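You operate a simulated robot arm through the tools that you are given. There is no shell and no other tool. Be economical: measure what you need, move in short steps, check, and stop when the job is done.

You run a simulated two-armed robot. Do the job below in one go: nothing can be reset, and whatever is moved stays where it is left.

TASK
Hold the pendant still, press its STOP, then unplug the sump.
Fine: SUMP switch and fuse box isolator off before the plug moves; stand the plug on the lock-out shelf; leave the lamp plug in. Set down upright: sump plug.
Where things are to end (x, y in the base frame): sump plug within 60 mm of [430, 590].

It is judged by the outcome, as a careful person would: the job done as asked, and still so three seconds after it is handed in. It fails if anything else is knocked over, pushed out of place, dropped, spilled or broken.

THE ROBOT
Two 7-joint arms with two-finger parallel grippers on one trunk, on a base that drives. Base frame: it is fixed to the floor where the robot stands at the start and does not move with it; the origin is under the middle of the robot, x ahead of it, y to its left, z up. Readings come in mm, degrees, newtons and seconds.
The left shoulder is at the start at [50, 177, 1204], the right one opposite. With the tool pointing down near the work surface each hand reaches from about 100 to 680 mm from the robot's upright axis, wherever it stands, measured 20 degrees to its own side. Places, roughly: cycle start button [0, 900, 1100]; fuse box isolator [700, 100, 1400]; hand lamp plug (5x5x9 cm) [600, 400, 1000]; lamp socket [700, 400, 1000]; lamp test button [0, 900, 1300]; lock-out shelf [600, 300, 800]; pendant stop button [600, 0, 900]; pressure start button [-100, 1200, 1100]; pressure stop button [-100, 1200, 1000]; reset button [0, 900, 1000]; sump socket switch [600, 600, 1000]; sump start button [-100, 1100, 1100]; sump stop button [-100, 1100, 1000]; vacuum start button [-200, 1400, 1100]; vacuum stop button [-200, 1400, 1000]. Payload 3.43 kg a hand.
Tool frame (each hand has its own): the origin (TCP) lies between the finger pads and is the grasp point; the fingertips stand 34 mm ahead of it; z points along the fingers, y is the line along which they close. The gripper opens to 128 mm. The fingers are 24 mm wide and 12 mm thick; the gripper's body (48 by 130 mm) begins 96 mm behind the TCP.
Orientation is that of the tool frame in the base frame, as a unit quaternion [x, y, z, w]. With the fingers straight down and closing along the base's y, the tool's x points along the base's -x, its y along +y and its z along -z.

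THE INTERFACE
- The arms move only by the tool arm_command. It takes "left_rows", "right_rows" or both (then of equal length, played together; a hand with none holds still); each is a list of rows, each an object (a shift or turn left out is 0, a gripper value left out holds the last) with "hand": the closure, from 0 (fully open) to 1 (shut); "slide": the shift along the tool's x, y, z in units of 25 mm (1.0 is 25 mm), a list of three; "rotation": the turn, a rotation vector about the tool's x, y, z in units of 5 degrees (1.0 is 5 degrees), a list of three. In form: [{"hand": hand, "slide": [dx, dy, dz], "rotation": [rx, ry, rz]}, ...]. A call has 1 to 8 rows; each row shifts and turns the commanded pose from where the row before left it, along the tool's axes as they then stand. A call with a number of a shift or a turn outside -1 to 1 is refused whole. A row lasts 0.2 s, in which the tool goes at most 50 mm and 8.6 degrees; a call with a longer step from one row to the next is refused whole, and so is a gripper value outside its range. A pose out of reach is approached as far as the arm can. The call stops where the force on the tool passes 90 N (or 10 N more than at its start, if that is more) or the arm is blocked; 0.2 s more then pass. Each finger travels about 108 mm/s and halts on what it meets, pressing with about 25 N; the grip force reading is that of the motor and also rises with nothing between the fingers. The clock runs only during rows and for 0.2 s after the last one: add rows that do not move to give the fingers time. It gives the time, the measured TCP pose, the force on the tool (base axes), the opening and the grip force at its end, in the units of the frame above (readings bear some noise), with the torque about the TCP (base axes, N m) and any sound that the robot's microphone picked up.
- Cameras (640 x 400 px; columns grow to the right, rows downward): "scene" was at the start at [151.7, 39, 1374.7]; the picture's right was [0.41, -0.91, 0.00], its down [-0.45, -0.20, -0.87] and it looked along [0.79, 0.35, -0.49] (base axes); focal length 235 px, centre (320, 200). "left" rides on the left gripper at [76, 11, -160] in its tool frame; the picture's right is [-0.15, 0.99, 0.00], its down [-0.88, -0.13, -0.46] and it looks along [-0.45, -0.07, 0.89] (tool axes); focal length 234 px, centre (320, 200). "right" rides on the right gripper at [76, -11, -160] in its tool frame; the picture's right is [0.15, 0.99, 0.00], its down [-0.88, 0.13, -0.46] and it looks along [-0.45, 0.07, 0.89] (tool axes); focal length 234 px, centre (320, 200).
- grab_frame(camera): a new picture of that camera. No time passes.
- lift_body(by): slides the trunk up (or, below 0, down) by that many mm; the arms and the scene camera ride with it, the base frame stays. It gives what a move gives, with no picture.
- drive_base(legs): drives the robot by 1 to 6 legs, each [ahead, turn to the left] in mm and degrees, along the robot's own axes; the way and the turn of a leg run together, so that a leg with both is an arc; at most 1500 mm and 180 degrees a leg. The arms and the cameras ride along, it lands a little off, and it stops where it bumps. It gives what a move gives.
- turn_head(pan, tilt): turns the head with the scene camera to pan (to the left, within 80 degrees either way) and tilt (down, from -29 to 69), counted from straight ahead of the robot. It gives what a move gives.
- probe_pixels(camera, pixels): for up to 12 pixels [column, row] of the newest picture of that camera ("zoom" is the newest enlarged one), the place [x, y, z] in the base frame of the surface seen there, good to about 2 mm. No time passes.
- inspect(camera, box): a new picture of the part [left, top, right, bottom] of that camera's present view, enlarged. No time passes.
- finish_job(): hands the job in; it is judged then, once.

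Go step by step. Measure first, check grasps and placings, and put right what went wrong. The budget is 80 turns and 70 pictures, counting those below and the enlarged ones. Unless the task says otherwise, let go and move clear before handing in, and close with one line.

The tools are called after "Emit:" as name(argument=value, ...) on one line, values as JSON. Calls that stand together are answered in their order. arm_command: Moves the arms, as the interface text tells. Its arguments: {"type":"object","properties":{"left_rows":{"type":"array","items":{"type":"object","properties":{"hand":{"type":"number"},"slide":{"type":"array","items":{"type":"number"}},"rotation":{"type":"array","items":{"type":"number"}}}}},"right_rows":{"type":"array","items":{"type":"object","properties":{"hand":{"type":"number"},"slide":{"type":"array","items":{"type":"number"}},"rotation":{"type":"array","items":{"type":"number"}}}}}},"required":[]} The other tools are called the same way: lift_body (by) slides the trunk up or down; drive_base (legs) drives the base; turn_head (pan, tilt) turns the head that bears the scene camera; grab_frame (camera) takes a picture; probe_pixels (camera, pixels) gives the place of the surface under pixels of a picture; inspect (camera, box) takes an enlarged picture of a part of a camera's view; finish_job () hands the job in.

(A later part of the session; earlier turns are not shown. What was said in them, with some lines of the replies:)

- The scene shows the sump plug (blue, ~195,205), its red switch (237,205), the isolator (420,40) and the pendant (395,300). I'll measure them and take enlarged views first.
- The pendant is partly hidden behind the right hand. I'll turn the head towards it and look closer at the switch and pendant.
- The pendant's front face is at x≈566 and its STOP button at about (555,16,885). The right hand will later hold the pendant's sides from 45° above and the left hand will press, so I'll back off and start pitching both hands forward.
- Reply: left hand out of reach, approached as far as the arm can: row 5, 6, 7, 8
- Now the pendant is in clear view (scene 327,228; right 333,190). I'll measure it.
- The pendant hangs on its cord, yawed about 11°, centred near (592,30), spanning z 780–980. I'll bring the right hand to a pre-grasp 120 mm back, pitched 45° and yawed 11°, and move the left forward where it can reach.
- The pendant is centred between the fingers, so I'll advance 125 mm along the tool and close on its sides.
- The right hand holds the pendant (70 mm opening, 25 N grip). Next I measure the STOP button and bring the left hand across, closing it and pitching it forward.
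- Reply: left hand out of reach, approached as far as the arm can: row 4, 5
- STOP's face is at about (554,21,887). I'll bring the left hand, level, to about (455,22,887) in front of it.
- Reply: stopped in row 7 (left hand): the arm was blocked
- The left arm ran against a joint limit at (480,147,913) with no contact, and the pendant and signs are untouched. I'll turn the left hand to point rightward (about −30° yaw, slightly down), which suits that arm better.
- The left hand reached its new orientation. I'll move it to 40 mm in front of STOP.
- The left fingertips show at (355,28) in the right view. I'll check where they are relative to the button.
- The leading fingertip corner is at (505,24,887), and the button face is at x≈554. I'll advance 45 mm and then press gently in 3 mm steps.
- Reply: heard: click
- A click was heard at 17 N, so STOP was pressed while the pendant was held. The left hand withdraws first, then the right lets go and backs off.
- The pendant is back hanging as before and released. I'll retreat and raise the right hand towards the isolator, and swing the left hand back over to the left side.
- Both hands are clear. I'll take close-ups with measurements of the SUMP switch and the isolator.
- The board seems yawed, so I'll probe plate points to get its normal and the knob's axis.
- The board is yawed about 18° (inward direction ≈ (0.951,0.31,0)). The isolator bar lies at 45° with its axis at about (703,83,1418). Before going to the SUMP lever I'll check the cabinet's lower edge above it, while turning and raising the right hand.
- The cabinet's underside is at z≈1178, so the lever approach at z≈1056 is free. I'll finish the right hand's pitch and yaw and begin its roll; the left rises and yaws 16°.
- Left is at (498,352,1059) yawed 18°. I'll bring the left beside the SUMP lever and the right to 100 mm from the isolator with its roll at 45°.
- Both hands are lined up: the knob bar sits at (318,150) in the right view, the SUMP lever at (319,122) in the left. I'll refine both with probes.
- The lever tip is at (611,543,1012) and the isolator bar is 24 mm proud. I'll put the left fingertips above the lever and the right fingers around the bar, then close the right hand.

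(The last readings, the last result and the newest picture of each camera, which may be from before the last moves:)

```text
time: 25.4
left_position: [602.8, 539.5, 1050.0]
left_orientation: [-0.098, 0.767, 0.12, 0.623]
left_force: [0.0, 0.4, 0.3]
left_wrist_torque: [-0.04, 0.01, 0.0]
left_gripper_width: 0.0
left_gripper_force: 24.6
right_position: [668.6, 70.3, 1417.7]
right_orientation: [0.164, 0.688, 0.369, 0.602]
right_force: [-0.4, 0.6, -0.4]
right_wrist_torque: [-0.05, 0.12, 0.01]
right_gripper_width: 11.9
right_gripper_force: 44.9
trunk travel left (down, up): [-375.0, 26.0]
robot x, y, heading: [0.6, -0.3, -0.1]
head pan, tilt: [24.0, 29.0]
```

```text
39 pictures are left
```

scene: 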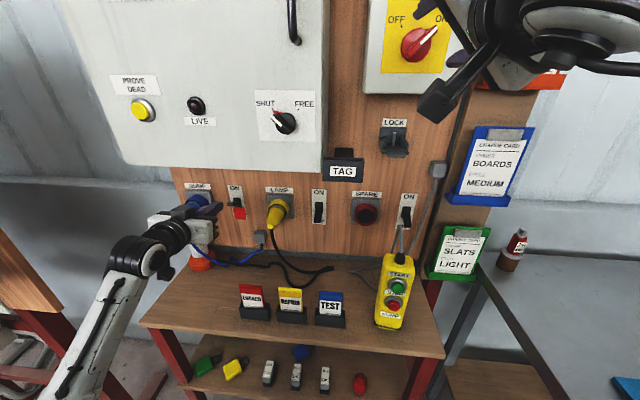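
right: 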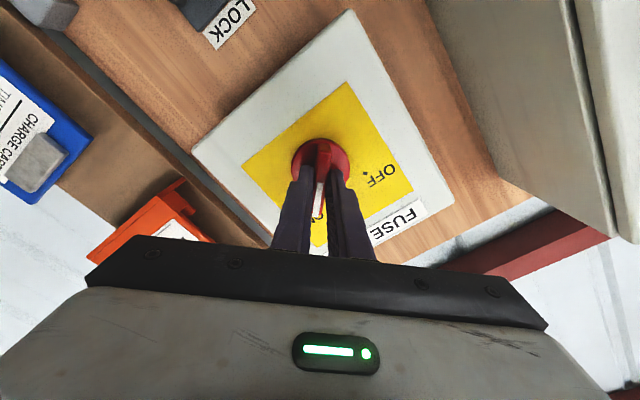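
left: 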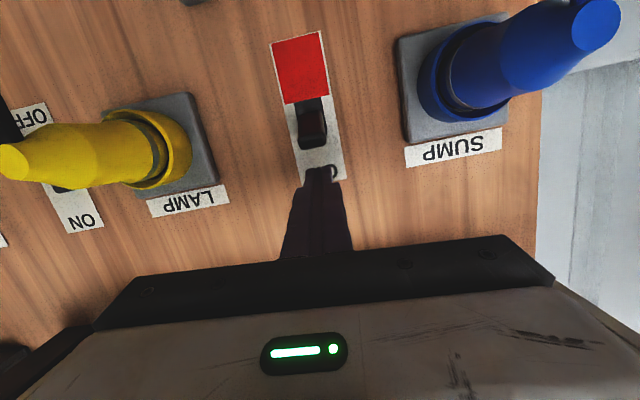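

The isolator bar is gripped (12 mm) and the fingertips are above the lever. I'll turn the isolator the first 40° and push the lever down.

Emit:
arm_command(left_rows=[{"slide": [0.47, -0.03, 0.094]}, {"slide": [0.47, -0.03, 0.094]}, {"slide": [0.35, -0.02, 0.07]}, {"slide": [0.35, -0.02, 0.07]}, {"slide": [0.35, -0.02, 0.07]}, {"slide": [0.23, -0.015, 0.046]}, {"slide": [0, 0, 0]}, {"slide": [0, 0, 0]}], right_rows=[{"rotation": [0, 0, -1]}, {"rotation": [0, 0, -1]}, {"rotation": [0, 0, -1]}, {"rotation": [0, 0, -1]}, {"rotation": [0, 0, -1]}, {"rotation": [0, 0, -1]}, {"rotation": [0, 0, -1]}, {"rotation": [0, 0, -1]}])

Emit:
grab_frame(camera="left")

Emit:
grab_frame(camera="right")

```text
time: 27.2
left_position: [601.8, 541.0, 999.7]
left_orientation: [-0.096, 0.762, 0.12, 0.629]
left_force: [-9.5, -0.8, 24.9]
left_wrist_torque: [0.15, -0.62, 0.21]
left_gripper_width: 0.1
left_gripper_force: 25.1
right_position: [668.8, 72.8, 1418.8]
right_orientation: [-0.083, 0.702, 0.141, 0.693]
right_force: [24.0, 18.6, 9.4]
right_wrist_torque: [-0.14, 0.57, 0.04]
right_gripper_width: 11.8
right_gripper_force: 44.9
trunk travel left (down, up): [-375.0, 26.0]
robot x, y, heading: [4.1, -2.8, -0.1]
head pan, tilt: [24.0, 29.0]
```

```text
38 pictures are left
```

left: 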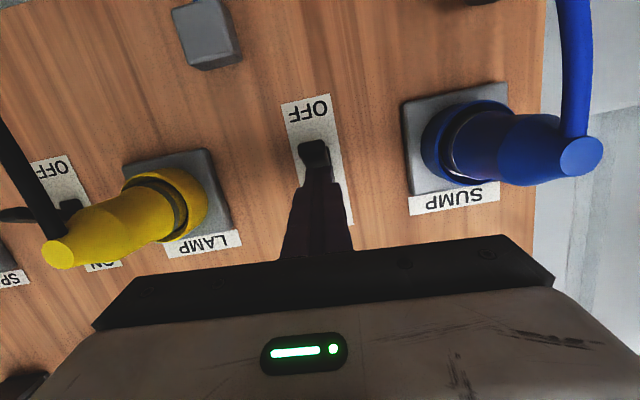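

```text
37 pictures are left
```

right: 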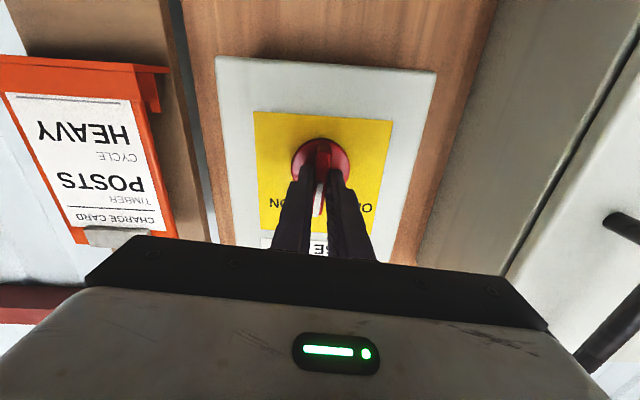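

The red flag has gone and "OFF" is showing at the SUMP switch, and the isolator is halfway round. I'll turn it another 40° and press the lever a little further.

Emit:
arm_command(left_rows=[{"slide": [0.15, -0.01, 0.03]}, {"slide": [0.15, -0.01, 0.03]}, {"slide": [0.15, -0.01, 0.03]}, {"slide": [0, 0, 0]}, {"slide": [0, 0, 0]}, {"slide": [0, 0, 0]}, {"slide": [0, 0, 0]}, {"slide": [0, 0, 0]}], right_rows=[{"rotation": [0, 0, -1]}, {"rotation": [0, 0, -1]}, {"rotation": [0, 0, -1]}, {"rotation": [0, 0, -1]}, {"rotation": [0, 0, -1]}, {"rotation": [0, 0, -1]}, {"rotation": [0, 0, -1]}, {"rotation": [0, 0, -1]}])

Emit:
grab_frame(camera="right")

Emit:
inspect(camera="left", box=[256, 80, 384, 160])

```text
time: 29.0
left_position: [603.0, 541.4, 997.9]
left_orientation: [-0.096, 0.754, 0.12, 0.639]
left_force: [-16.9, 0.1, 40.3]
left_wrist_torque: [0.37, -0.94, 0.17]
left_gripper_width: 0.2
left_gripper_force: 24.7
right_position: [665.3, 74.3, 1416.3]
right_orientation: [-0.319, 0.632, -0.103, 0.699]
right_force: [21.5, 26.6, -3.5]
right_wrist_torque: [-0.06, 0.31, -0.37]
right_gripper_width: 12.1
right_gripper_force: 45.1
trunk travel left (down, up): [-375.0, 26.0]
robot x, y, heading: [-0.1, 1.4, 0.2]
head pan, tilt: [24.0, 29.0]
```

```text
36 pictures are left
```

right: 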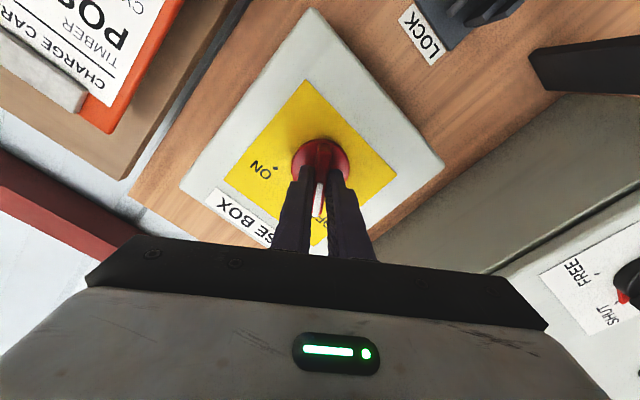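

```text
5.00 times, centred on (320, 120) of left
```

zoom: 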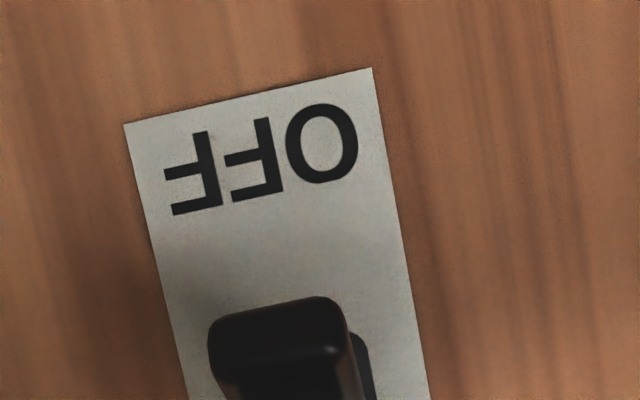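

The lever is at its stop (40 N). I'll lift the left hand off and back, and turn the isolator the last 10–12°.

Emit:
arm_command(left_rows=[{"slide": [-0.8, 0.05, -0.16]}, {"slide": [-0.8, 0.05, -0.16]}, {"slide": [-0.8, 0.05, -0.16]}, {"slide": [0, 0, -1]}, {"slide": [0, 0, -1]}, {"slide": [0, 0, -1]}], right_rows=[{"rotation": [0, 0, -1]}, {"rotation": [0, 0, -1]}, {"rotation": [0, 0, -0.4]}, {"slide": [0, 0, 0]}, {"slide": [0, 0, 0]}, {"slide": [0, 0, 0]}])

Emit:
grab_frame(camera="left")

Emit:
inspect(camera="scene", box=[352, 0, 480, 80])

```text
time: 30.4
left_position: [531.5, 517.5, 1057.0]
left_orientation: [-0.098, 0.767, 0.118, 0.623]
left_force: [0.6, 0.8, -0.4]
left_wrist_torque: [0.01, 0.0, -0.03]
left_gripper_width: 0.3
left_gripper_force: 25.1
right_position: [666.9, 74.2, 1416.9]
right_orientation: [-0.385, 0.594, -0.177, 0.684]
right_force: [-14.1, 11.3, -12.1]
right_wrist_torque: [0.98, 0.41, -0.2]
right_gripper_width: 12.6
right_gripper_force: 44.7
trunk travel left (down, up): [-375.0, 26.0]
robot x, y, heading: [-3.7, 0.1, 0.1]
head pan, tilt: [24.0, 29.0]
```

```text
34 pictures are left
```

left: 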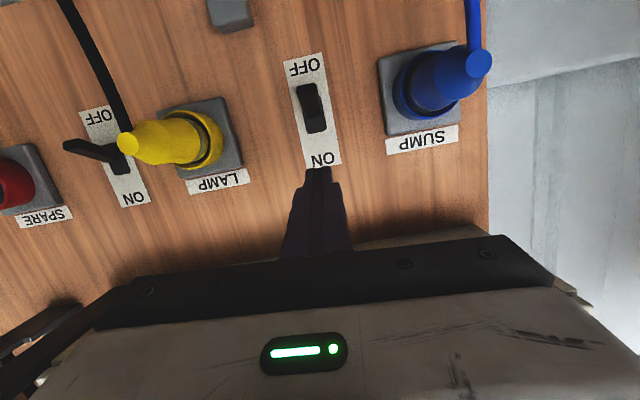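

```text
5.00 times, centred on (416, 40) of scene
```

zoom: 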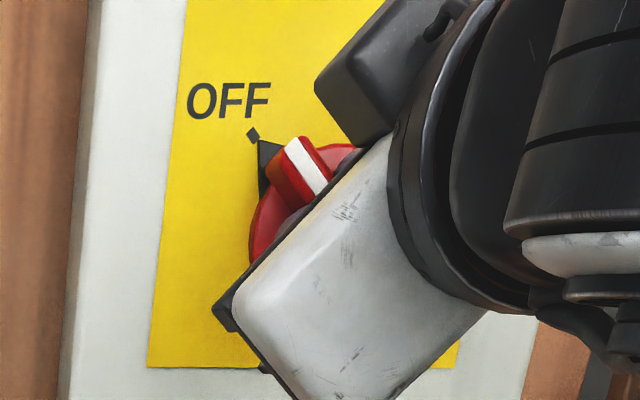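

SUMP is OFF (lever at the OFF end, left view 312,105) and the isolator pointer sits at the OFF mark. I'll release the isolator and back off, and measure the plug.

Emit:
arm_command(right_rows=[{"hand": 0.6}, {"hand": 0.45}, {"slide": [0, 0, 0]}, {"slide": [0, 0, -1]}, {"slide": [0, 0, -1]}, {"slide": [0, 0, -1]}, {"slide": [0, 0, -1]}, {"slide": [0, 0, -1]}])

Emit:
probe_pixels(camera="left", pixels=[[478, 62], [465, 70], [465, 84], [465, 55], [445, 80], [445, 100], [445, 58], [430, 85], [412, 85], [420, 110], [400, 100], [420, 50]])

Emit:
inspect(camera="scene", box=[352, 0, 480, 80])

Emit:
inspect(camera="left", box=[368, 10, 528, 110])

```text
time: 32.2
left_position: [532.4, 514.7, 1056.6]
left_orientation: [-0.098, 0.767, 0.12, 0.623]
left_force: [0.0, 0.7, -0.7]
left_wrist_torque: [0.01, -0.03, -0.01]
left_gripper_width: 0.0
left_gripper_force: 25.3
right_position: [548.7, 31.0, 1419.1]
right_orientation: [-0.381, 0.596, -0.176, 0.685]
right_force: [-0.6, -0.7, 0.2]
right_wrist_torque: [0.03, 0.01, 0.0]
right_gripper_width: 70.5
right_gripper_force: 0.0
trunk travel left (down, up): [-375.0, 26.0]
robot x, y, heading: [-2.3, 0.3, -0.2]
head pan, tilt: [24.0, 29.0]
```

```text
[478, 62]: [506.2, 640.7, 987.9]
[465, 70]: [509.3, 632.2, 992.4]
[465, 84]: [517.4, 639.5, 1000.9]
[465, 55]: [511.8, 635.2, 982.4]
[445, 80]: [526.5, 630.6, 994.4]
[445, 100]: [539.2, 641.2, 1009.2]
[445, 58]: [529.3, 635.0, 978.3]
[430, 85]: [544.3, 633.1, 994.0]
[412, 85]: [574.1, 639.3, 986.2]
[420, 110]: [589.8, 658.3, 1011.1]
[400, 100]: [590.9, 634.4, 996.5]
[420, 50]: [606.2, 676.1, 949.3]
```

```text
5.00 times, centred on (416, 40) of scene
```

zoom: 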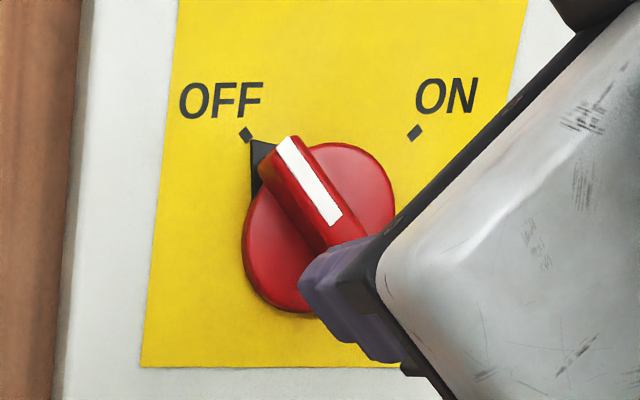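

```text
4.00 times, centred on (448, 60) of left
```

zoom: 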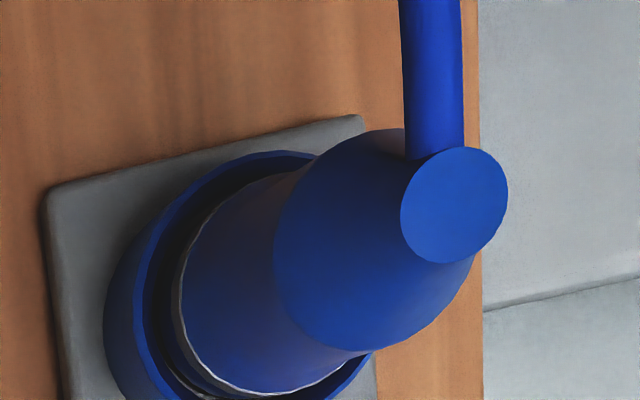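

The isolator stays at OFF. The plug's tail is at (506,641,988), its axis along the board normal, its body about 43 mm across. I'll level the left hand, open it, and line up 70 mm behind the tail.

Emit:
arm_command(left_rows=[{"slide": [0, 0, -1], "rotation": [0, -1, -0.35]}, {"slide": [0, 0, -1], "rotation": [0, -1, -0.35]}, {"rotation": [0, -0.26, 0]}, {"slide": [0.6, 1, -0.05], "hand": 0}, {"slide": [0.6, 1, -0.05]}, {"slide": [0.6, 1, -0.05]}, {"slide": [0.6, 1, -0.05]}, {"slide": [0.6, 1, -0.05]}])

Emit:
grab_frame(camera="left")

Emit:
grab_frame(camera="scene")

```text
time: 34.0
left_position: [441.3, 617.1, 989.6]
left_orientation: [-0.11, 0.698, 0.11, 0.699]
left_force: [-0.2, 0.0, -0.1]
left_wrist_torque: [-0.01, -0.01, -0.01]
left_gripper_width: 127.7
left_gripper_force: 0.1
right_position: [548.5, 31.8, 1419.4]
right_orientation: [-0.38, 0.596, -0.176, 0.685]
right_force: [0.3, -0.1, -0.9]
right_wrist_torque: [-0.02, 0.03, -0.02]
right_gripper_width: 70.4
right_gripper_force: 0.0
trunk travel left (down, up): [-375.0, 26.0]
robot x, y, heading: [-1.5, -3.1, 0.1]
head pan, tilt: [24.0, 29.0]
```

```text
30 pictures are left
```

left: 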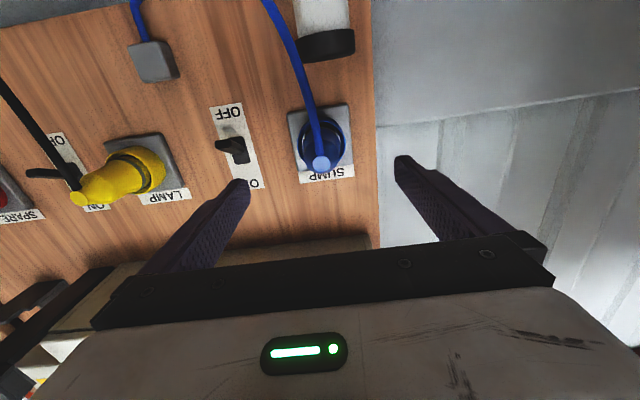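

```text
29 pictures are left
```

scene: 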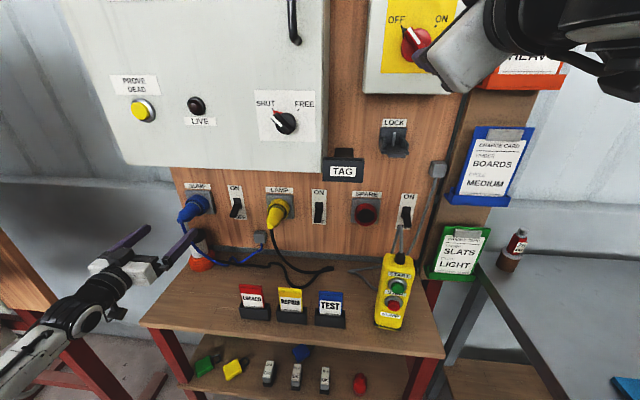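

The plug tail shows at (321,162), nearly on the hand's axis. I'll re-probe it and the body for centring.

Emit:
probe_pixels(camera="left", pixels=[[321, 163], [313, 162], [329, 163], [307, 148], [336, 146], [322, 155]])

Emit:
inspect(camera="left", box=[272, 100, 368, 190])

```text
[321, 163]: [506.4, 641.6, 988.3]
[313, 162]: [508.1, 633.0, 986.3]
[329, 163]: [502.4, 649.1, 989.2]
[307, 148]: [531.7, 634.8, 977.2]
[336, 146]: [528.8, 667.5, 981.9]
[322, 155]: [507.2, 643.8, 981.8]
```

```text
4.44 times, centred on (320, 145) of left
```

zoom: 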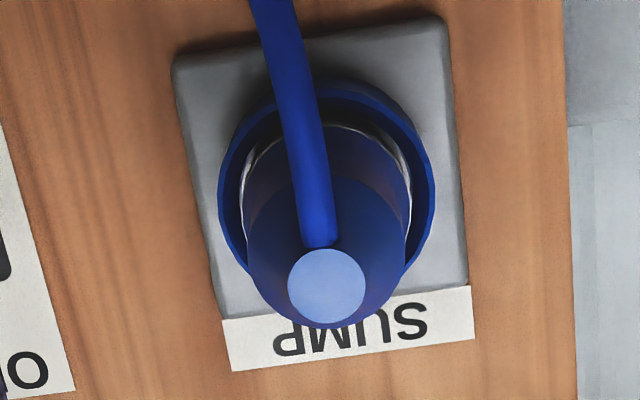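

The tail centre is (505.5,641,988), about 2.5 mm left of the hand's axis. I'll advance 107 mm and close on the plug body.

Emit:
arm_command(left_rows=[{"slide": [0.012, 0.02, 0.854]}, {"slide": [0.012, 0.02, 0.854]}, {"slide": [0.012, 0.02, 0.854]}, {"slide": [0.012, 0.02, 0.854]}, {"slide": [0.012, 0.02, 0.854]}, {"hand": 1}, {"slide": [0, 0, 0]}, {"slide": [0, 0, 0]}])

Emit:
grab_frame(camera="left")

```text
time: 35.8
left_position: [542.0, 652.6, 988.0]
left_orientation: [-0.11, 0.699, 0.111, 0.698]
left_force: [-0.3, -4.1, -0.3]
left_wrist_torque: [0.01, 0.01, -0.14]
left_gripper_width: 47.1
left_gripper_force: 24.7
right_position: [550.7, 30.9, 1418.4]
right_orientation: [-0.38, 0.597, -0.176, 0.684]
right_force: [-0.2, -0.8, 0.3]
right_wrist_torque: [0.02, 0.03, 0.0]
right_gripper_width: 70.4
right_gripper_force: 0.1
trunk travel left (down, up): [-375.0, 26.0]
robot x, y, heading: [0.5, 3.1, 0.2]
head pan, tilt: [24.0, 29.0]
```

```text
27 pictures are left
```

left: 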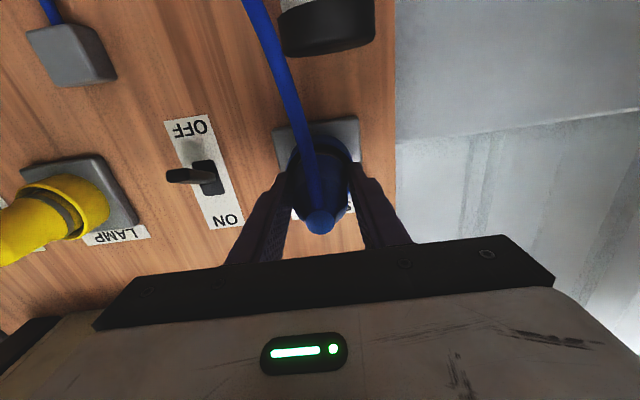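

The plug is gripped (47 mm, 25 N). I'll pull it straight out along its axis.

Emit:
arm_command(left_rows=[{"slide": [0, 0, -0.3]}, {"slide": [0, 0, -0.3]}, {"slide": [0, 0, -0.4]}, {"slide": [0, 0, -0.5]}, {"slide": [0, 0, -0.5]}, {"slide": [0, 0, -0.5]}])

Emit:
grab_frame(camera="left")

```text
time: 37.2
left_position: [482.9, 634.1, 986.4]
left_orientation: [-0.109, 0.699, 0.11, 0.698]
left_force: [0.2, -0.2, 0.0]
left_wrist_torque: [0.0, 0.04, -0.01]
left_gripper_width: 46.9
left_gripper_force: 24.8
right_position: [549.8, 31.0, 1418.9]
right_orientation: [-0.381, 0.596, -0.175, 0.685]
right_force: [-0.4, 0.2, 0.8]
right_wrist_torque: [0.0, 0.03, -0.02]
right_gripper_width: 70.5
right_gripper_force: 0.0
trunk travel left (down, up): [-375.0, 26.0]
robot x, y, heading: [3.2, -1.4, -0.2]
head pan, tilt: [24.0, 29.0]
```

```text
26 pictures are left
```

left: 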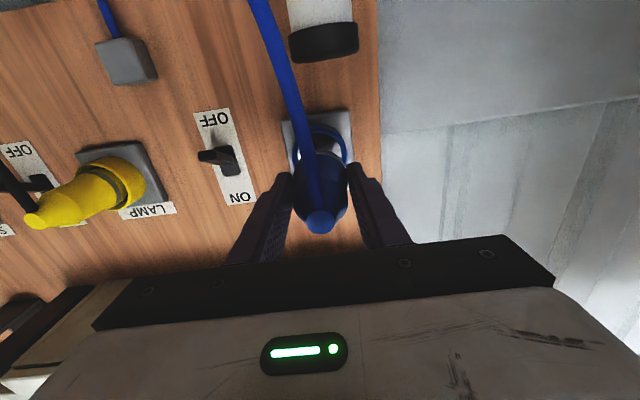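

The plug is out, with the collar empty behind it. I'll back off further and start pitching it front-down.

Emit:
arm_command(left_rows=[{"slide": [0, 0, -1]}, {"slide": [0, 0, -0.8]}, {"rotation": [0, 1, 0]}, {"rotation": [0, 1, 0]}, {"rotation": [0, 1, 0]}, {"rotation": [0, 1, 0]}, {"rotation": [0, 1, 0]}, {"rotation": [0, 1, 0]}])

Emit:
arm_command(left_rows=[{"rotation": [0, 1, 0]}, {"rotation": [0, 1, 0]}, {"rotation": [0, 1, 0]}, {"rotation": [0, 1, 0]}, {"rotation": [0, 1, 0]}, {"rotation": [0, 1, 0]}])

Emit:
grab_frame(camera="scene")

```text
time: 39.0
left_position: [440.0, 621.7, 987.3]
left_orientation: [-0.134, 0.856, 0.078, 0.494]
left_force: [0.2, -0.2, -0.9]
left_wrist_torque: [0.02, 0.04, 0.01]
left_gripper_width: 46.9
left_gripper_force: 24.8
right_position: [548.9, 30.2, 1420.0]
right_orientation: [-0.381, 0.596, -0.176, 0.685]
right_force: [0.0, 0.1, 0.5]
right_wrist_torque: [0.01, -0.03, 0.0]
right_gripper_width: 70.5
right_gripper_force: 0.1
trunk travel left (down, up): [-375.0, 26.0]
robot x, y, heading: [1.5, -0.0, 0.2]
head pan, tilt: [24.0, 29.0]
```

```text
time: 40.4
left_position: [440.4, 620.8, 988.3]
left_orientation: [-0.149, 0.954, 0.041, 0.255]
left_force: [-0.3, -0.1, 0.9]
left_wrist_torque: [0.01, 0.02, 0.02]
left_gripper_width: 47.0
left_gripper_force: 25.3
right_position: [549.9, 32.0, 1419.1]
right_orientation: [-0.38, 0.596, -0.177, 0.685]
right_force: [-0.2, -0.6, 0.8]
right_wrist_torque: [0.01, -0.03, -0.01]
right_gripper_width: 70.1
right_gripper_force: 0.1
trunk travel left (down, up): [-375.0, 26.0]
robot x, y, heading: [1.5, -4.3, -0.0]
head pan, tilt: [24.0, 29.0]
```

```text
25 pictures are left
```

scene: 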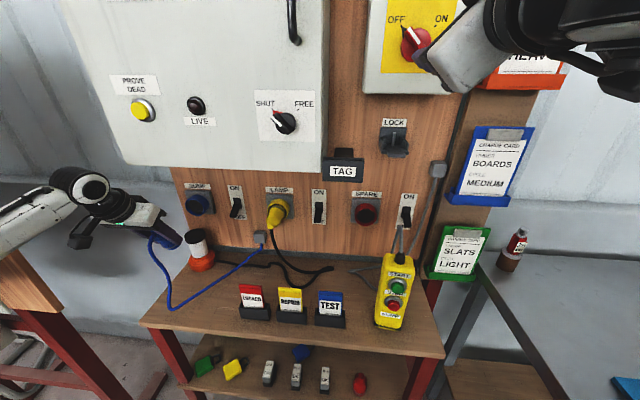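

The plug is free (socket at 197,203 is empty) and 30° short of vertical. I'll finish the pitch and measure the plug's lower end and the shelf.

Emit:
arm_command(left_rows=[{"rotation": [0, 1, 0]}, {"rotation": [0, 1, 0]}, {"rotation": [0, 1, 0]}, {"rotation": [0, 1, 0]}, {"rotation": [0, 1, 0]}, {"rotation": [0, 1, 0]}])

Emit:
turn_head(pan=50, tilt=38)

Emit:
grab_frame(camera="scene")

Emit:
grab_frame(camera="left")

```text
time: 41.8
left_position: [440.1, 620.5, 989.5]
left_orientation: [-0.154, 0.988, 0.0, 0.0]
left_force: [-0.4, -0.1, -0.4]
left_wrist_torque: [-0.02, 0.04, 0.0]
left_gripper_width: 46.8
left_gripper_force: 25.2
right_position: [548.7, 30.9, 1418.8]
right_orientation: [-0.38, 0.596, -0.177, 0.685]
right_force: [-0.1, 0.1, 0.2]
right_wrist_torque: [0.0, 0.01, 0.0]
right_gripper_width: 70.6
right_gripper_force: 0.0
trunk travel left (down, up): [-375.0, 26.0]
robot x, y, heading: [0.7, -2.4, 0.1]
head pan, tilt: [24.0, 29.0]
```

```text
time: 42.7
left_position: [439.5, 621.3, 989.6]
left_orientation: [-0.156, 0.988, 0.001, -0.001]
left_force: [1.0, -0.1, 0.1]
left_wrist_torque: [0.01, 0.01, 0.02]
left_gripper_width: 47.0
left_gripper_force: 24.8
right_position: [549.8, 30.1, 1418.7]
right_orientation: [-0.38, 0.596, -0.177, 0.685]
right_force: [0.1, 0.1, -0.2]
right_wrist_torque: [0.01, 0.01, 0.02]
right_gripper_width: 70.0
right_gripper_force: 0.2
trunk travel left (down, up): [-375.0, 26.0]
robot x, y, heading: [0.9, -1.1, -0.5]
head pan, tilt: [50.0, 38.0]
```

```text
24 pictures are left
```

scene: 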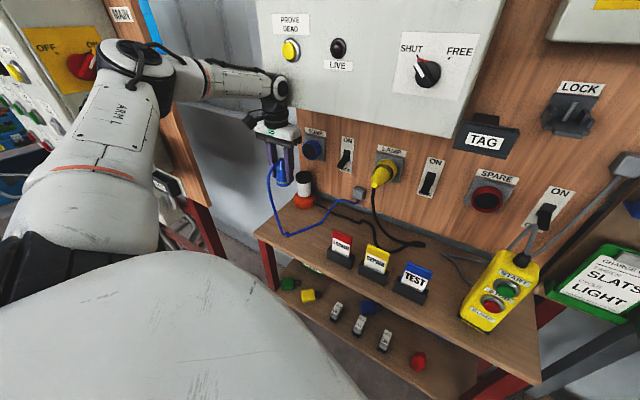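

```text
23 pictures are left
```

left: 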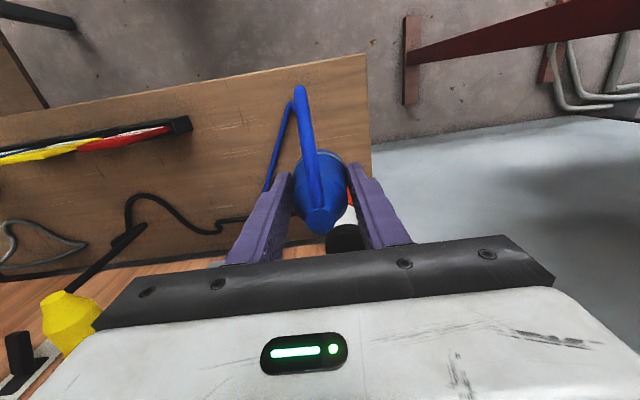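

The plug now hangs front-down. I'll look closely at its lower end and probe the shelf edges.

Emit:
inspect(camera="scene", box=[240, 130, 336, 250])

Emit:
probe_pixels(camera="scene", pixels=[[283, 186], [280, 180], [280, 172], [287, 236], [262, 236], [275, 245], [300, 206], [305, 180], [340, 262], [260, 228], [290, 225], [303, 200]])

Emit:
probe_pixels(camera="left", pixels=[[363, 60], [345, 62], [368, 130], [250, 100], [255, 85], [320, 215]])

```text
3.33 times, centred on (288, 190) of scene
```

zoom: 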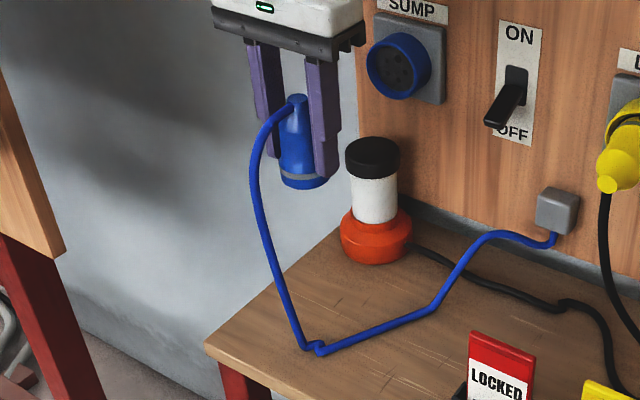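

```text
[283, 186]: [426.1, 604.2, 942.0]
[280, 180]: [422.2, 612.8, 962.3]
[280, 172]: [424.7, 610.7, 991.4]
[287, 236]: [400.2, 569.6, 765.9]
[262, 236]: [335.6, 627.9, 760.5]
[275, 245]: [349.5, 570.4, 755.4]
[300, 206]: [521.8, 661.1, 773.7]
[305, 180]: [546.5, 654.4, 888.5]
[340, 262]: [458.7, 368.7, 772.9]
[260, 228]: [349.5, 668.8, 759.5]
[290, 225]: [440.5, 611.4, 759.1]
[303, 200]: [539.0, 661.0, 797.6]
```

```text
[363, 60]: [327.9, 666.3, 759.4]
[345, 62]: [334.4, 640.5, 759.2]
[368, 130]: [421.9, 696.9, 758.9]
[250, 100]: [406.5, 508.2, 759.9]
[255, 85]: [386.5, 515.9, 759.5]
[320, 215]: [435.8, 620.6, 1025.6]
```

The shelf is at z≈759 and the plug's base about 54 mm below the TCP. The cord touches the shelf near (400,570), so I'll aim for about (437,612), still well within tolerance, and descend part-way to check the cord.

Emit:
arm_command(left_rows=[{"slide": [0.05, -0.06, 1]}, {"slide": [0.05, -0.06, 1]}, {"slide": [0.05, -0.06, 1]}, {"slide": [0.05, -0.06, 1]}, {"slide": [0.02, -0.06, 0.8]}])

Emit:
inspect(camera="scene", box=[240, 150, 336, 270])

Emit:
grab_frame(camera="left")

```text
time: 43.9
left_position: [436.6, 612.1, 867.9]
left_orientation: [-0.154, 0.988, 0.001, 0.0]
left_force: [0.6, -0.7, -0.6]
left_wrist_torque: [-0.05, 0.01, 0.0]
left_gripper_width: 47.0
left_gripper_force: 25.0
right_position: [549.2, 30.9, 1418.5]
right_orientation: [-0.381, 0.597, -0.176, 0.684]
right_force: [-0.3, -0.6, -0.2]
right_wrist_torque: [-0.03, -0.02, -0.04]
right_gripper_width: 70.1
right_gripper_force: 0.1
trunk travel left (down, up): [-375.0, 26.0]
robot x, y, heading: [-0.2, -0.1, -0.1]
head pan, tilt: [50.0, 38.0]
```

```text
3.33 times, centred on (288, 210) of scene
```

zoom: 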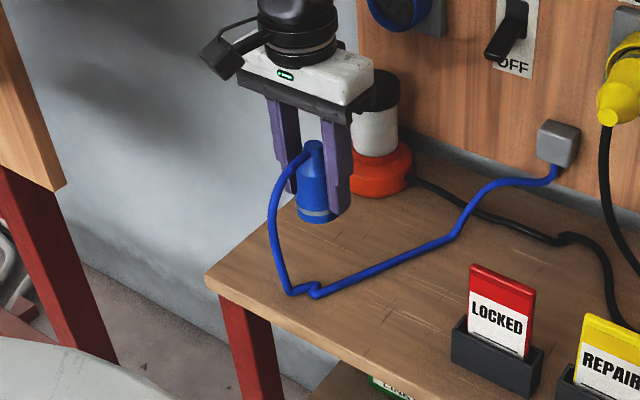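

```text
20 pictures are left
```

left: 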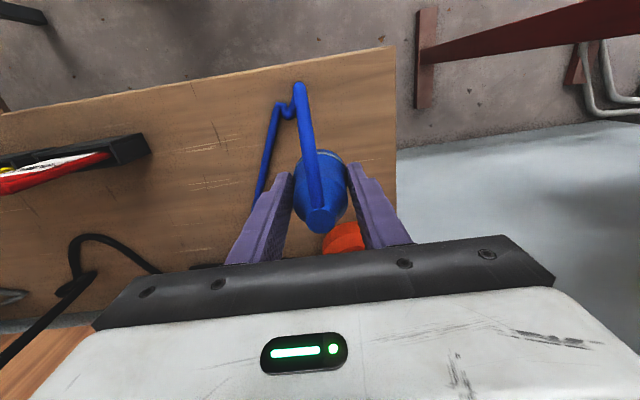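

The cord lies clear of where the base will land. I'll lower about 52 mm, the last part in small steps, and check the force.

Emit:
arm_command(left_rows=[{"slide": [0, 0, 0.8]}, {"slide": [0, 0, 0.8]}, {"slide": [0, 0, 0.1]}, {"slide": [0, 0, 0.1]}, {"slide": [0, 0, 0.1]}, {"slide": [0, 0, 0.1]}, {"slide": [0, 0, 0.06]}])

Emit:
inspect(camera="scene", box=[250, 160, 330, 260])

```text
time: 45.5
left_position: [431.4, 616.4, 842.4]
left_orientation: [-0.154, 0.988, 0.001, 0.001]
left_force: [-0.2, -0.1, 0.0]
left_wrist_torque: [0.01, -0.01, -0.01]
left_gripper_width: 47.2
left_gripper_force: 25.4
left hand out of reach, approached as far as the arm can: row 2, 4, 6
right_position: [549.9, 30.7, 1419.0]
right_orientation: [-0.381, 0.596, -0.176, 0.685]
right_force: [0.2, -0.6, -0.5]
right_wrist_torque: [0.01, -0.02, 0.02]
right_gripper_width: 70.4
right_gripper_force: 0.0
trunk travel left (down, up): [-375.0, 26.0]
robot x, y, heading: [2.4, -0.9, 0.2]
head pan, tilt: [50.0, 38.0]
```

```text
4.00 times, centred on (290, 210) of scene
```

zoom: 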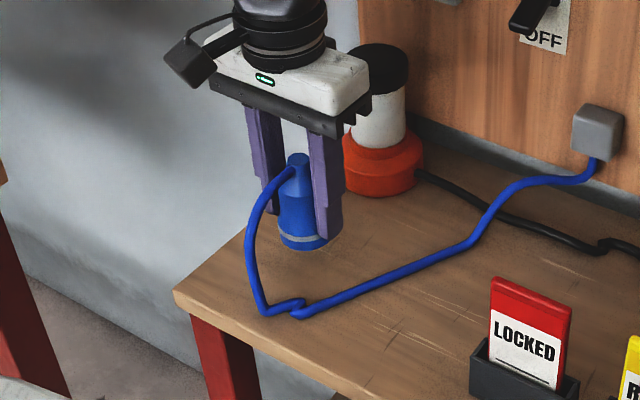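

The arm reached its limit at z 842, about 29 mm above the shelf. I'll lower the trunk 22 mm, since the right hand is well clear of the isolator.

Emit:
lift_body(by=-22)

Emit:
inspect(camera="scene", box=[250, 150, 330, 250])

```text
time: 46.2
left_position: [430.9, 615.8, 819.6]
left_orientation: [-0.154, 0.988, 0.001, 0.001]
left_force: [0.3, -0.6, 0.0]
left_wrist_torque: [0.01, 0.0, -0.01]
left_gripper_width: 46.8
left_gripper_force: 25.6
right_position: [549.2, 30.7, 1396.0]
right_orientation: [-0.38, 0.596, -0.177, 0.685]
right_force: [-0.5, 0.3, -0.5]
right_wrist_torque: [0.05, 0.02, 0.0]
right_gripper_width: 70.4
right_gripper_force: 0.0
trunk travel left (down, up): [-353.0, 48.0]
robot x, y, heading: [-0.0, 0.3, 0.1]
head pan, tilt: [50.0, 38.0]
```

```text
4.00 times, centred on (290, 200) of scene
```

zoom: 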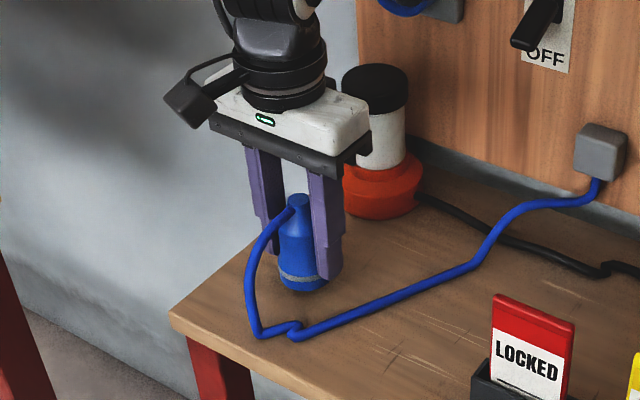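

No contact yet at z 819.6. I'll lower in small steps until the force rises.

Emit:
lift_body(by=-5)

```text
time: 46.8
left_position: [432.2, 616.7, 815.3]
left_orientation: [-0.155, 0.988, 0.001, 0.0]
left_force: [0.3, 0.6, -0.4]
left_wrist_torque: [0.01, 0.02, -0.02]
left_gripper_width: 46.9
left_gripper_force: 25.2
right_position: [549.2, 31.7, 1391.6]
right_orientation: [-0.38, 0.596, -0.177, 0.685]
right_force: [0.9, -0.4, 0.6]
right_wrist_torque: [0.0, 0.02, 0.0]
right_gripper_width: 70.4
right_gripper_force: 0.1
trunk travel left (down, up): [-348.0, 53.0]
robot x, y, heading: [-1.9, -0.2, 0.1]
head pan, tilt: [50.0, 38.0]
```

Emit:
lift_body(by=-3)

```text
time: 47.3
left_position: [432.0, 616.1, 812.4]
left_orientation: [-0.155, 0.988, 0.001, 0.001]
left_force: [0.2, 0.3, 0.9]
left_wrist_torque: [-0.01, 0.0, -0.01]
left_gripper_width: 46.8
left_gripper_force: 25.4
right_position: [550.2, 31.2, 1388.4]
right_orientation: [-0.381, 0.596, -0.175, 0.685]
right_force: [-0.2, -0.5, -0.4]
right_wrist_torque: [0.01, -0.02, 0.01]
right_gripper_width: 70.7
right_gripper_force: 0.0
trunk travel left (down, up): [-345.0, 56.0]
robot x, y, heading: [-0.7, 1.6, 0.1]
head pan, tilt: [50.0, 38.0]
```

Still no contact force at 812.4, so I'll go down another 3 mm.

Emit:
lift_body(by=-3)

Emit:
inspect(camera="scene", box=[270, 180, 318, 240])

```text
time: 47.8
left_position: [431.7, 616.6, 808.6]
left_orientation: [-0.155, 0.988, 0.0, 0.002]
left_force: [-0.2, -0.2, 0.2]
left_wrist_torque: [0.0, 0.03, 0.01]
left_gripper_width: 46.9
left_gripper_force: 24.3
right_position: [548.7, 32.4, 1385.6]
right_orientation: [-0.38, 0.596, -0.176, 0.685]
right_force: [0.3, 0.8, 0.0]
right_wrist_torque: [0.0, 0.02, -0.01]
right_gripper_width: 70.5
right_gripper_force: 0.1
trunk travel left (down, up): [-342.0, 59.0]
robot x, y, heading: [3.1, -3.6, 0.5]
head pan, tilt: [50.0, 38.0]
```

```text
6.67 times, centred on (294, 210) of scene
```

zoom: 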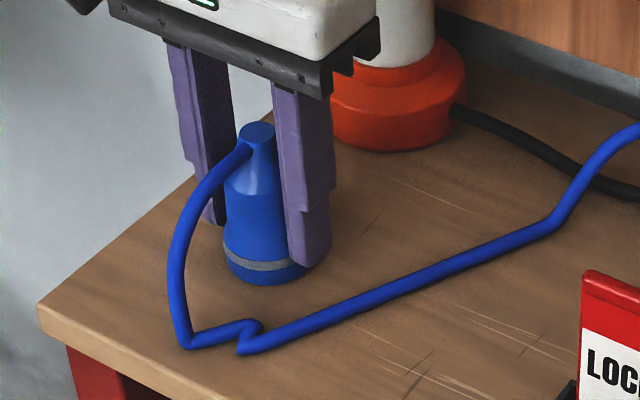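

It looks very near the shelf. I'll probe the plug's bottom edge against the shelf just in front of it.

Emit:
probe_pixels(camera="zoom", pixels=[[262, 281], [262, 277], [245, 277], [262, 290], [255, 265], [258, 130]])

Emit:
lift_body(by=-2)

```text
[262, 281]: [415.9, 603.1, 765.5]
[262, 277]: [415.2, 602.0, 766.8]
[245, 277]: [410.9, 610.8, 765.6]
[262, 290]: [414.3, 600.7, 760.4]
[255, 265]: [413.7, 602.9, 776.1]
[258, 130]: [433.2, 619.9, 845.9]
```

```text
time: 48.3
left_position: [431.3, 616.3, 809.2]
left_orientation: [-0.155, 0.988, 0.002, 0.002]
left_force: [-2.1, 1.6, 9.1]
left_wrist_torque: [-0.1, 0.19, -0.03]
left_gripper_width: 46.9
left_gripper_force: 24.7
right_position: [548.0, 29.9, 1384.0]
right_orientation: [-0.379, 0.596, -0.178, 0.685]
right_force: [0.1, 0.7, -0.4]
right_wrist_torque: [-0.03, -0.01, 0.03]
right_gripper_width: 70.4
right_gripper_force: 0.1
trunk travel left (down, up): [-340.0, 61.0]
robot x, y, heading: [1.5, -0.3, 0.0]
head pan, tilt: [50.0, 38.0]
```

Contact now (9 N upward). I'll open gently and check that the plug stands.

Emit:
arm_command(left_rows=[{"hand": 0.58}, {"hand": 0.5}, {"hand": 0.4}, {"hand": 0.3}, {"slide": [0, 0, 0]}])

Emit:
inspect(camera="scene", box=[258, 165, 330, 240])

```text
time: 49.5
left_position: [431.3, 617.0, 807.6]
left_orientation: [-0.154, 0.988, 0.0, 0.0]
left_force: [0.3, -0.3, -0.7]
left_wrist_torque: [0.0, -0.02, 0.01]
left_gripper_width: 89.4
left_gripper_force: 0.1
right_position: [549.8, 31.4, 1383.9]
right_orientation: [-0.38, 0.596, -0.176, 0.685]
right_force: [-0.4, 0.1, 0.0]
right_wrist_torque: [-0.02, 0.05, 0.01]
right_gripper_width: 70.3
right_gripper_force: 0.0
trunk travel left (down, up): [-340.0, 61.0]
robot x, y, heading: [-0.3, -0.8, -0.1]
head pan, tilt: [50.0, 38.0]
```

```text
5.33 times, centred on (294, 202) of scene
```

zoom: 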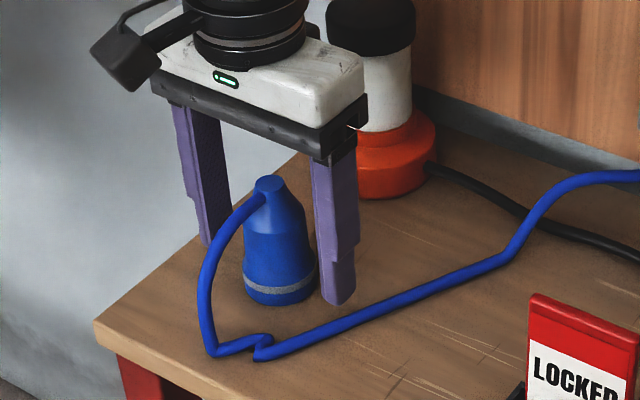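

The plug stands upright and free between the fingers. I'll raise the left hand straight up, and back the right hand off a bit more.

Emit:
arm_command(left_rows=[{"slide": [0, 0, -0.6]}, {"slide": [0, 0, -1]}, {"slide": [0, 0, -1]}, {"slide": [0, 0, -1]}, {"slide": [0, 0, -1]}, {"slide": [0, 0, -1]}, {"slide": [0, 0, -1]}, {"slide": [0, 0, -1]}])

Emit:
grab_frame(camera="scene")

Emit:
inspect(camera="scene", box=[258, 165, 330, 240])

Emit:
probe_pixels(camera="zoom", pixels=[[270, 183], [278, 240], [275, 297]])

```text
time: 51.3
left_position: [430.9, 615.0, 996.9]
left_orientation: [-0.155, 0.988, 0.001, 0.001]
left_force: [1.3, 0.0, -0.2]
left_wrist_torque: [-0.01, 0.01, 0.04]
left_gripper_width: 89.5
left_gripper_force: 0.0
right_position: [549.5, 32.2, 1383.6]
right_orientation: [-0.38, 0.596, -0.176, 0.685]
right_force: [0.4, 0.3, 0.2]
right_wrist_torque: [-0.02, 0.03, 0.0]
right_gripper_width: 70.3
right_gripper_force: 0.1
trunk travel left (down, up): [-340.0, 61.0]
robot x, y, heading: [-0.0, -1.4, -0.1]
head pan, tilt: [50.0, 38.0]
```

```text
15 pictures are left
```

scene: 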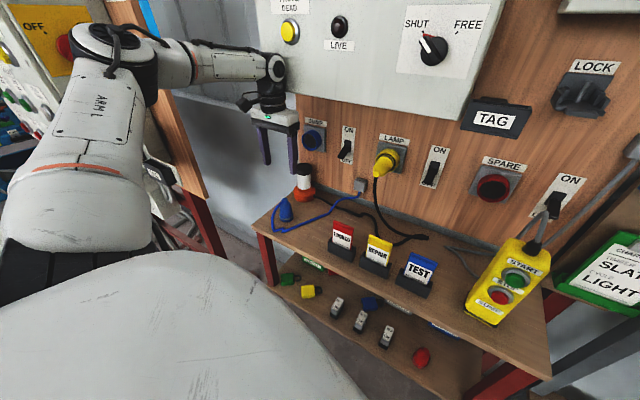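

```text
5.33 times, centred on (294, 202) of scene
```

zoom: 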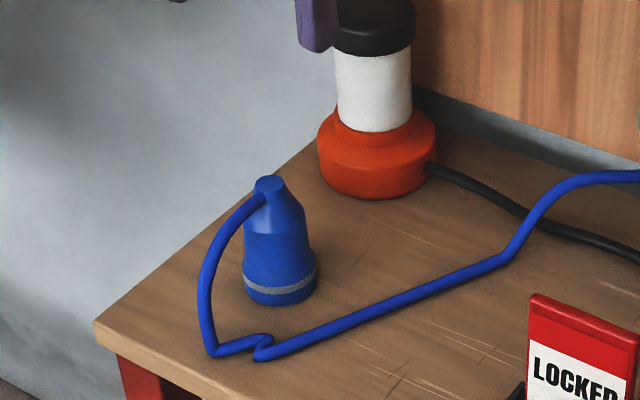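

```text
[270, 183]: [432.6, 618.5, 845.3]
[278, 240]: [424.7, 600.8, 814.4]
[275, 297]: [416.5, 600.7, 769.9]
```

The plug stands upright at about (432,618), 28 mm from the target. The lamp plug is still in, SUMP and the isolator are off, STOP has been pressed, and both hands are clear, so I'm handing in.

Emit:
finish_job()

```text
The job is handed in.
```

The job is handed in. I held the pendant and pressed its STOP, turned the SUMP switch and the isolator off, then unplugged the sump and stood its plug upright on the lock-out shelf, about 28 mm from the target; the lamp plug is still in.
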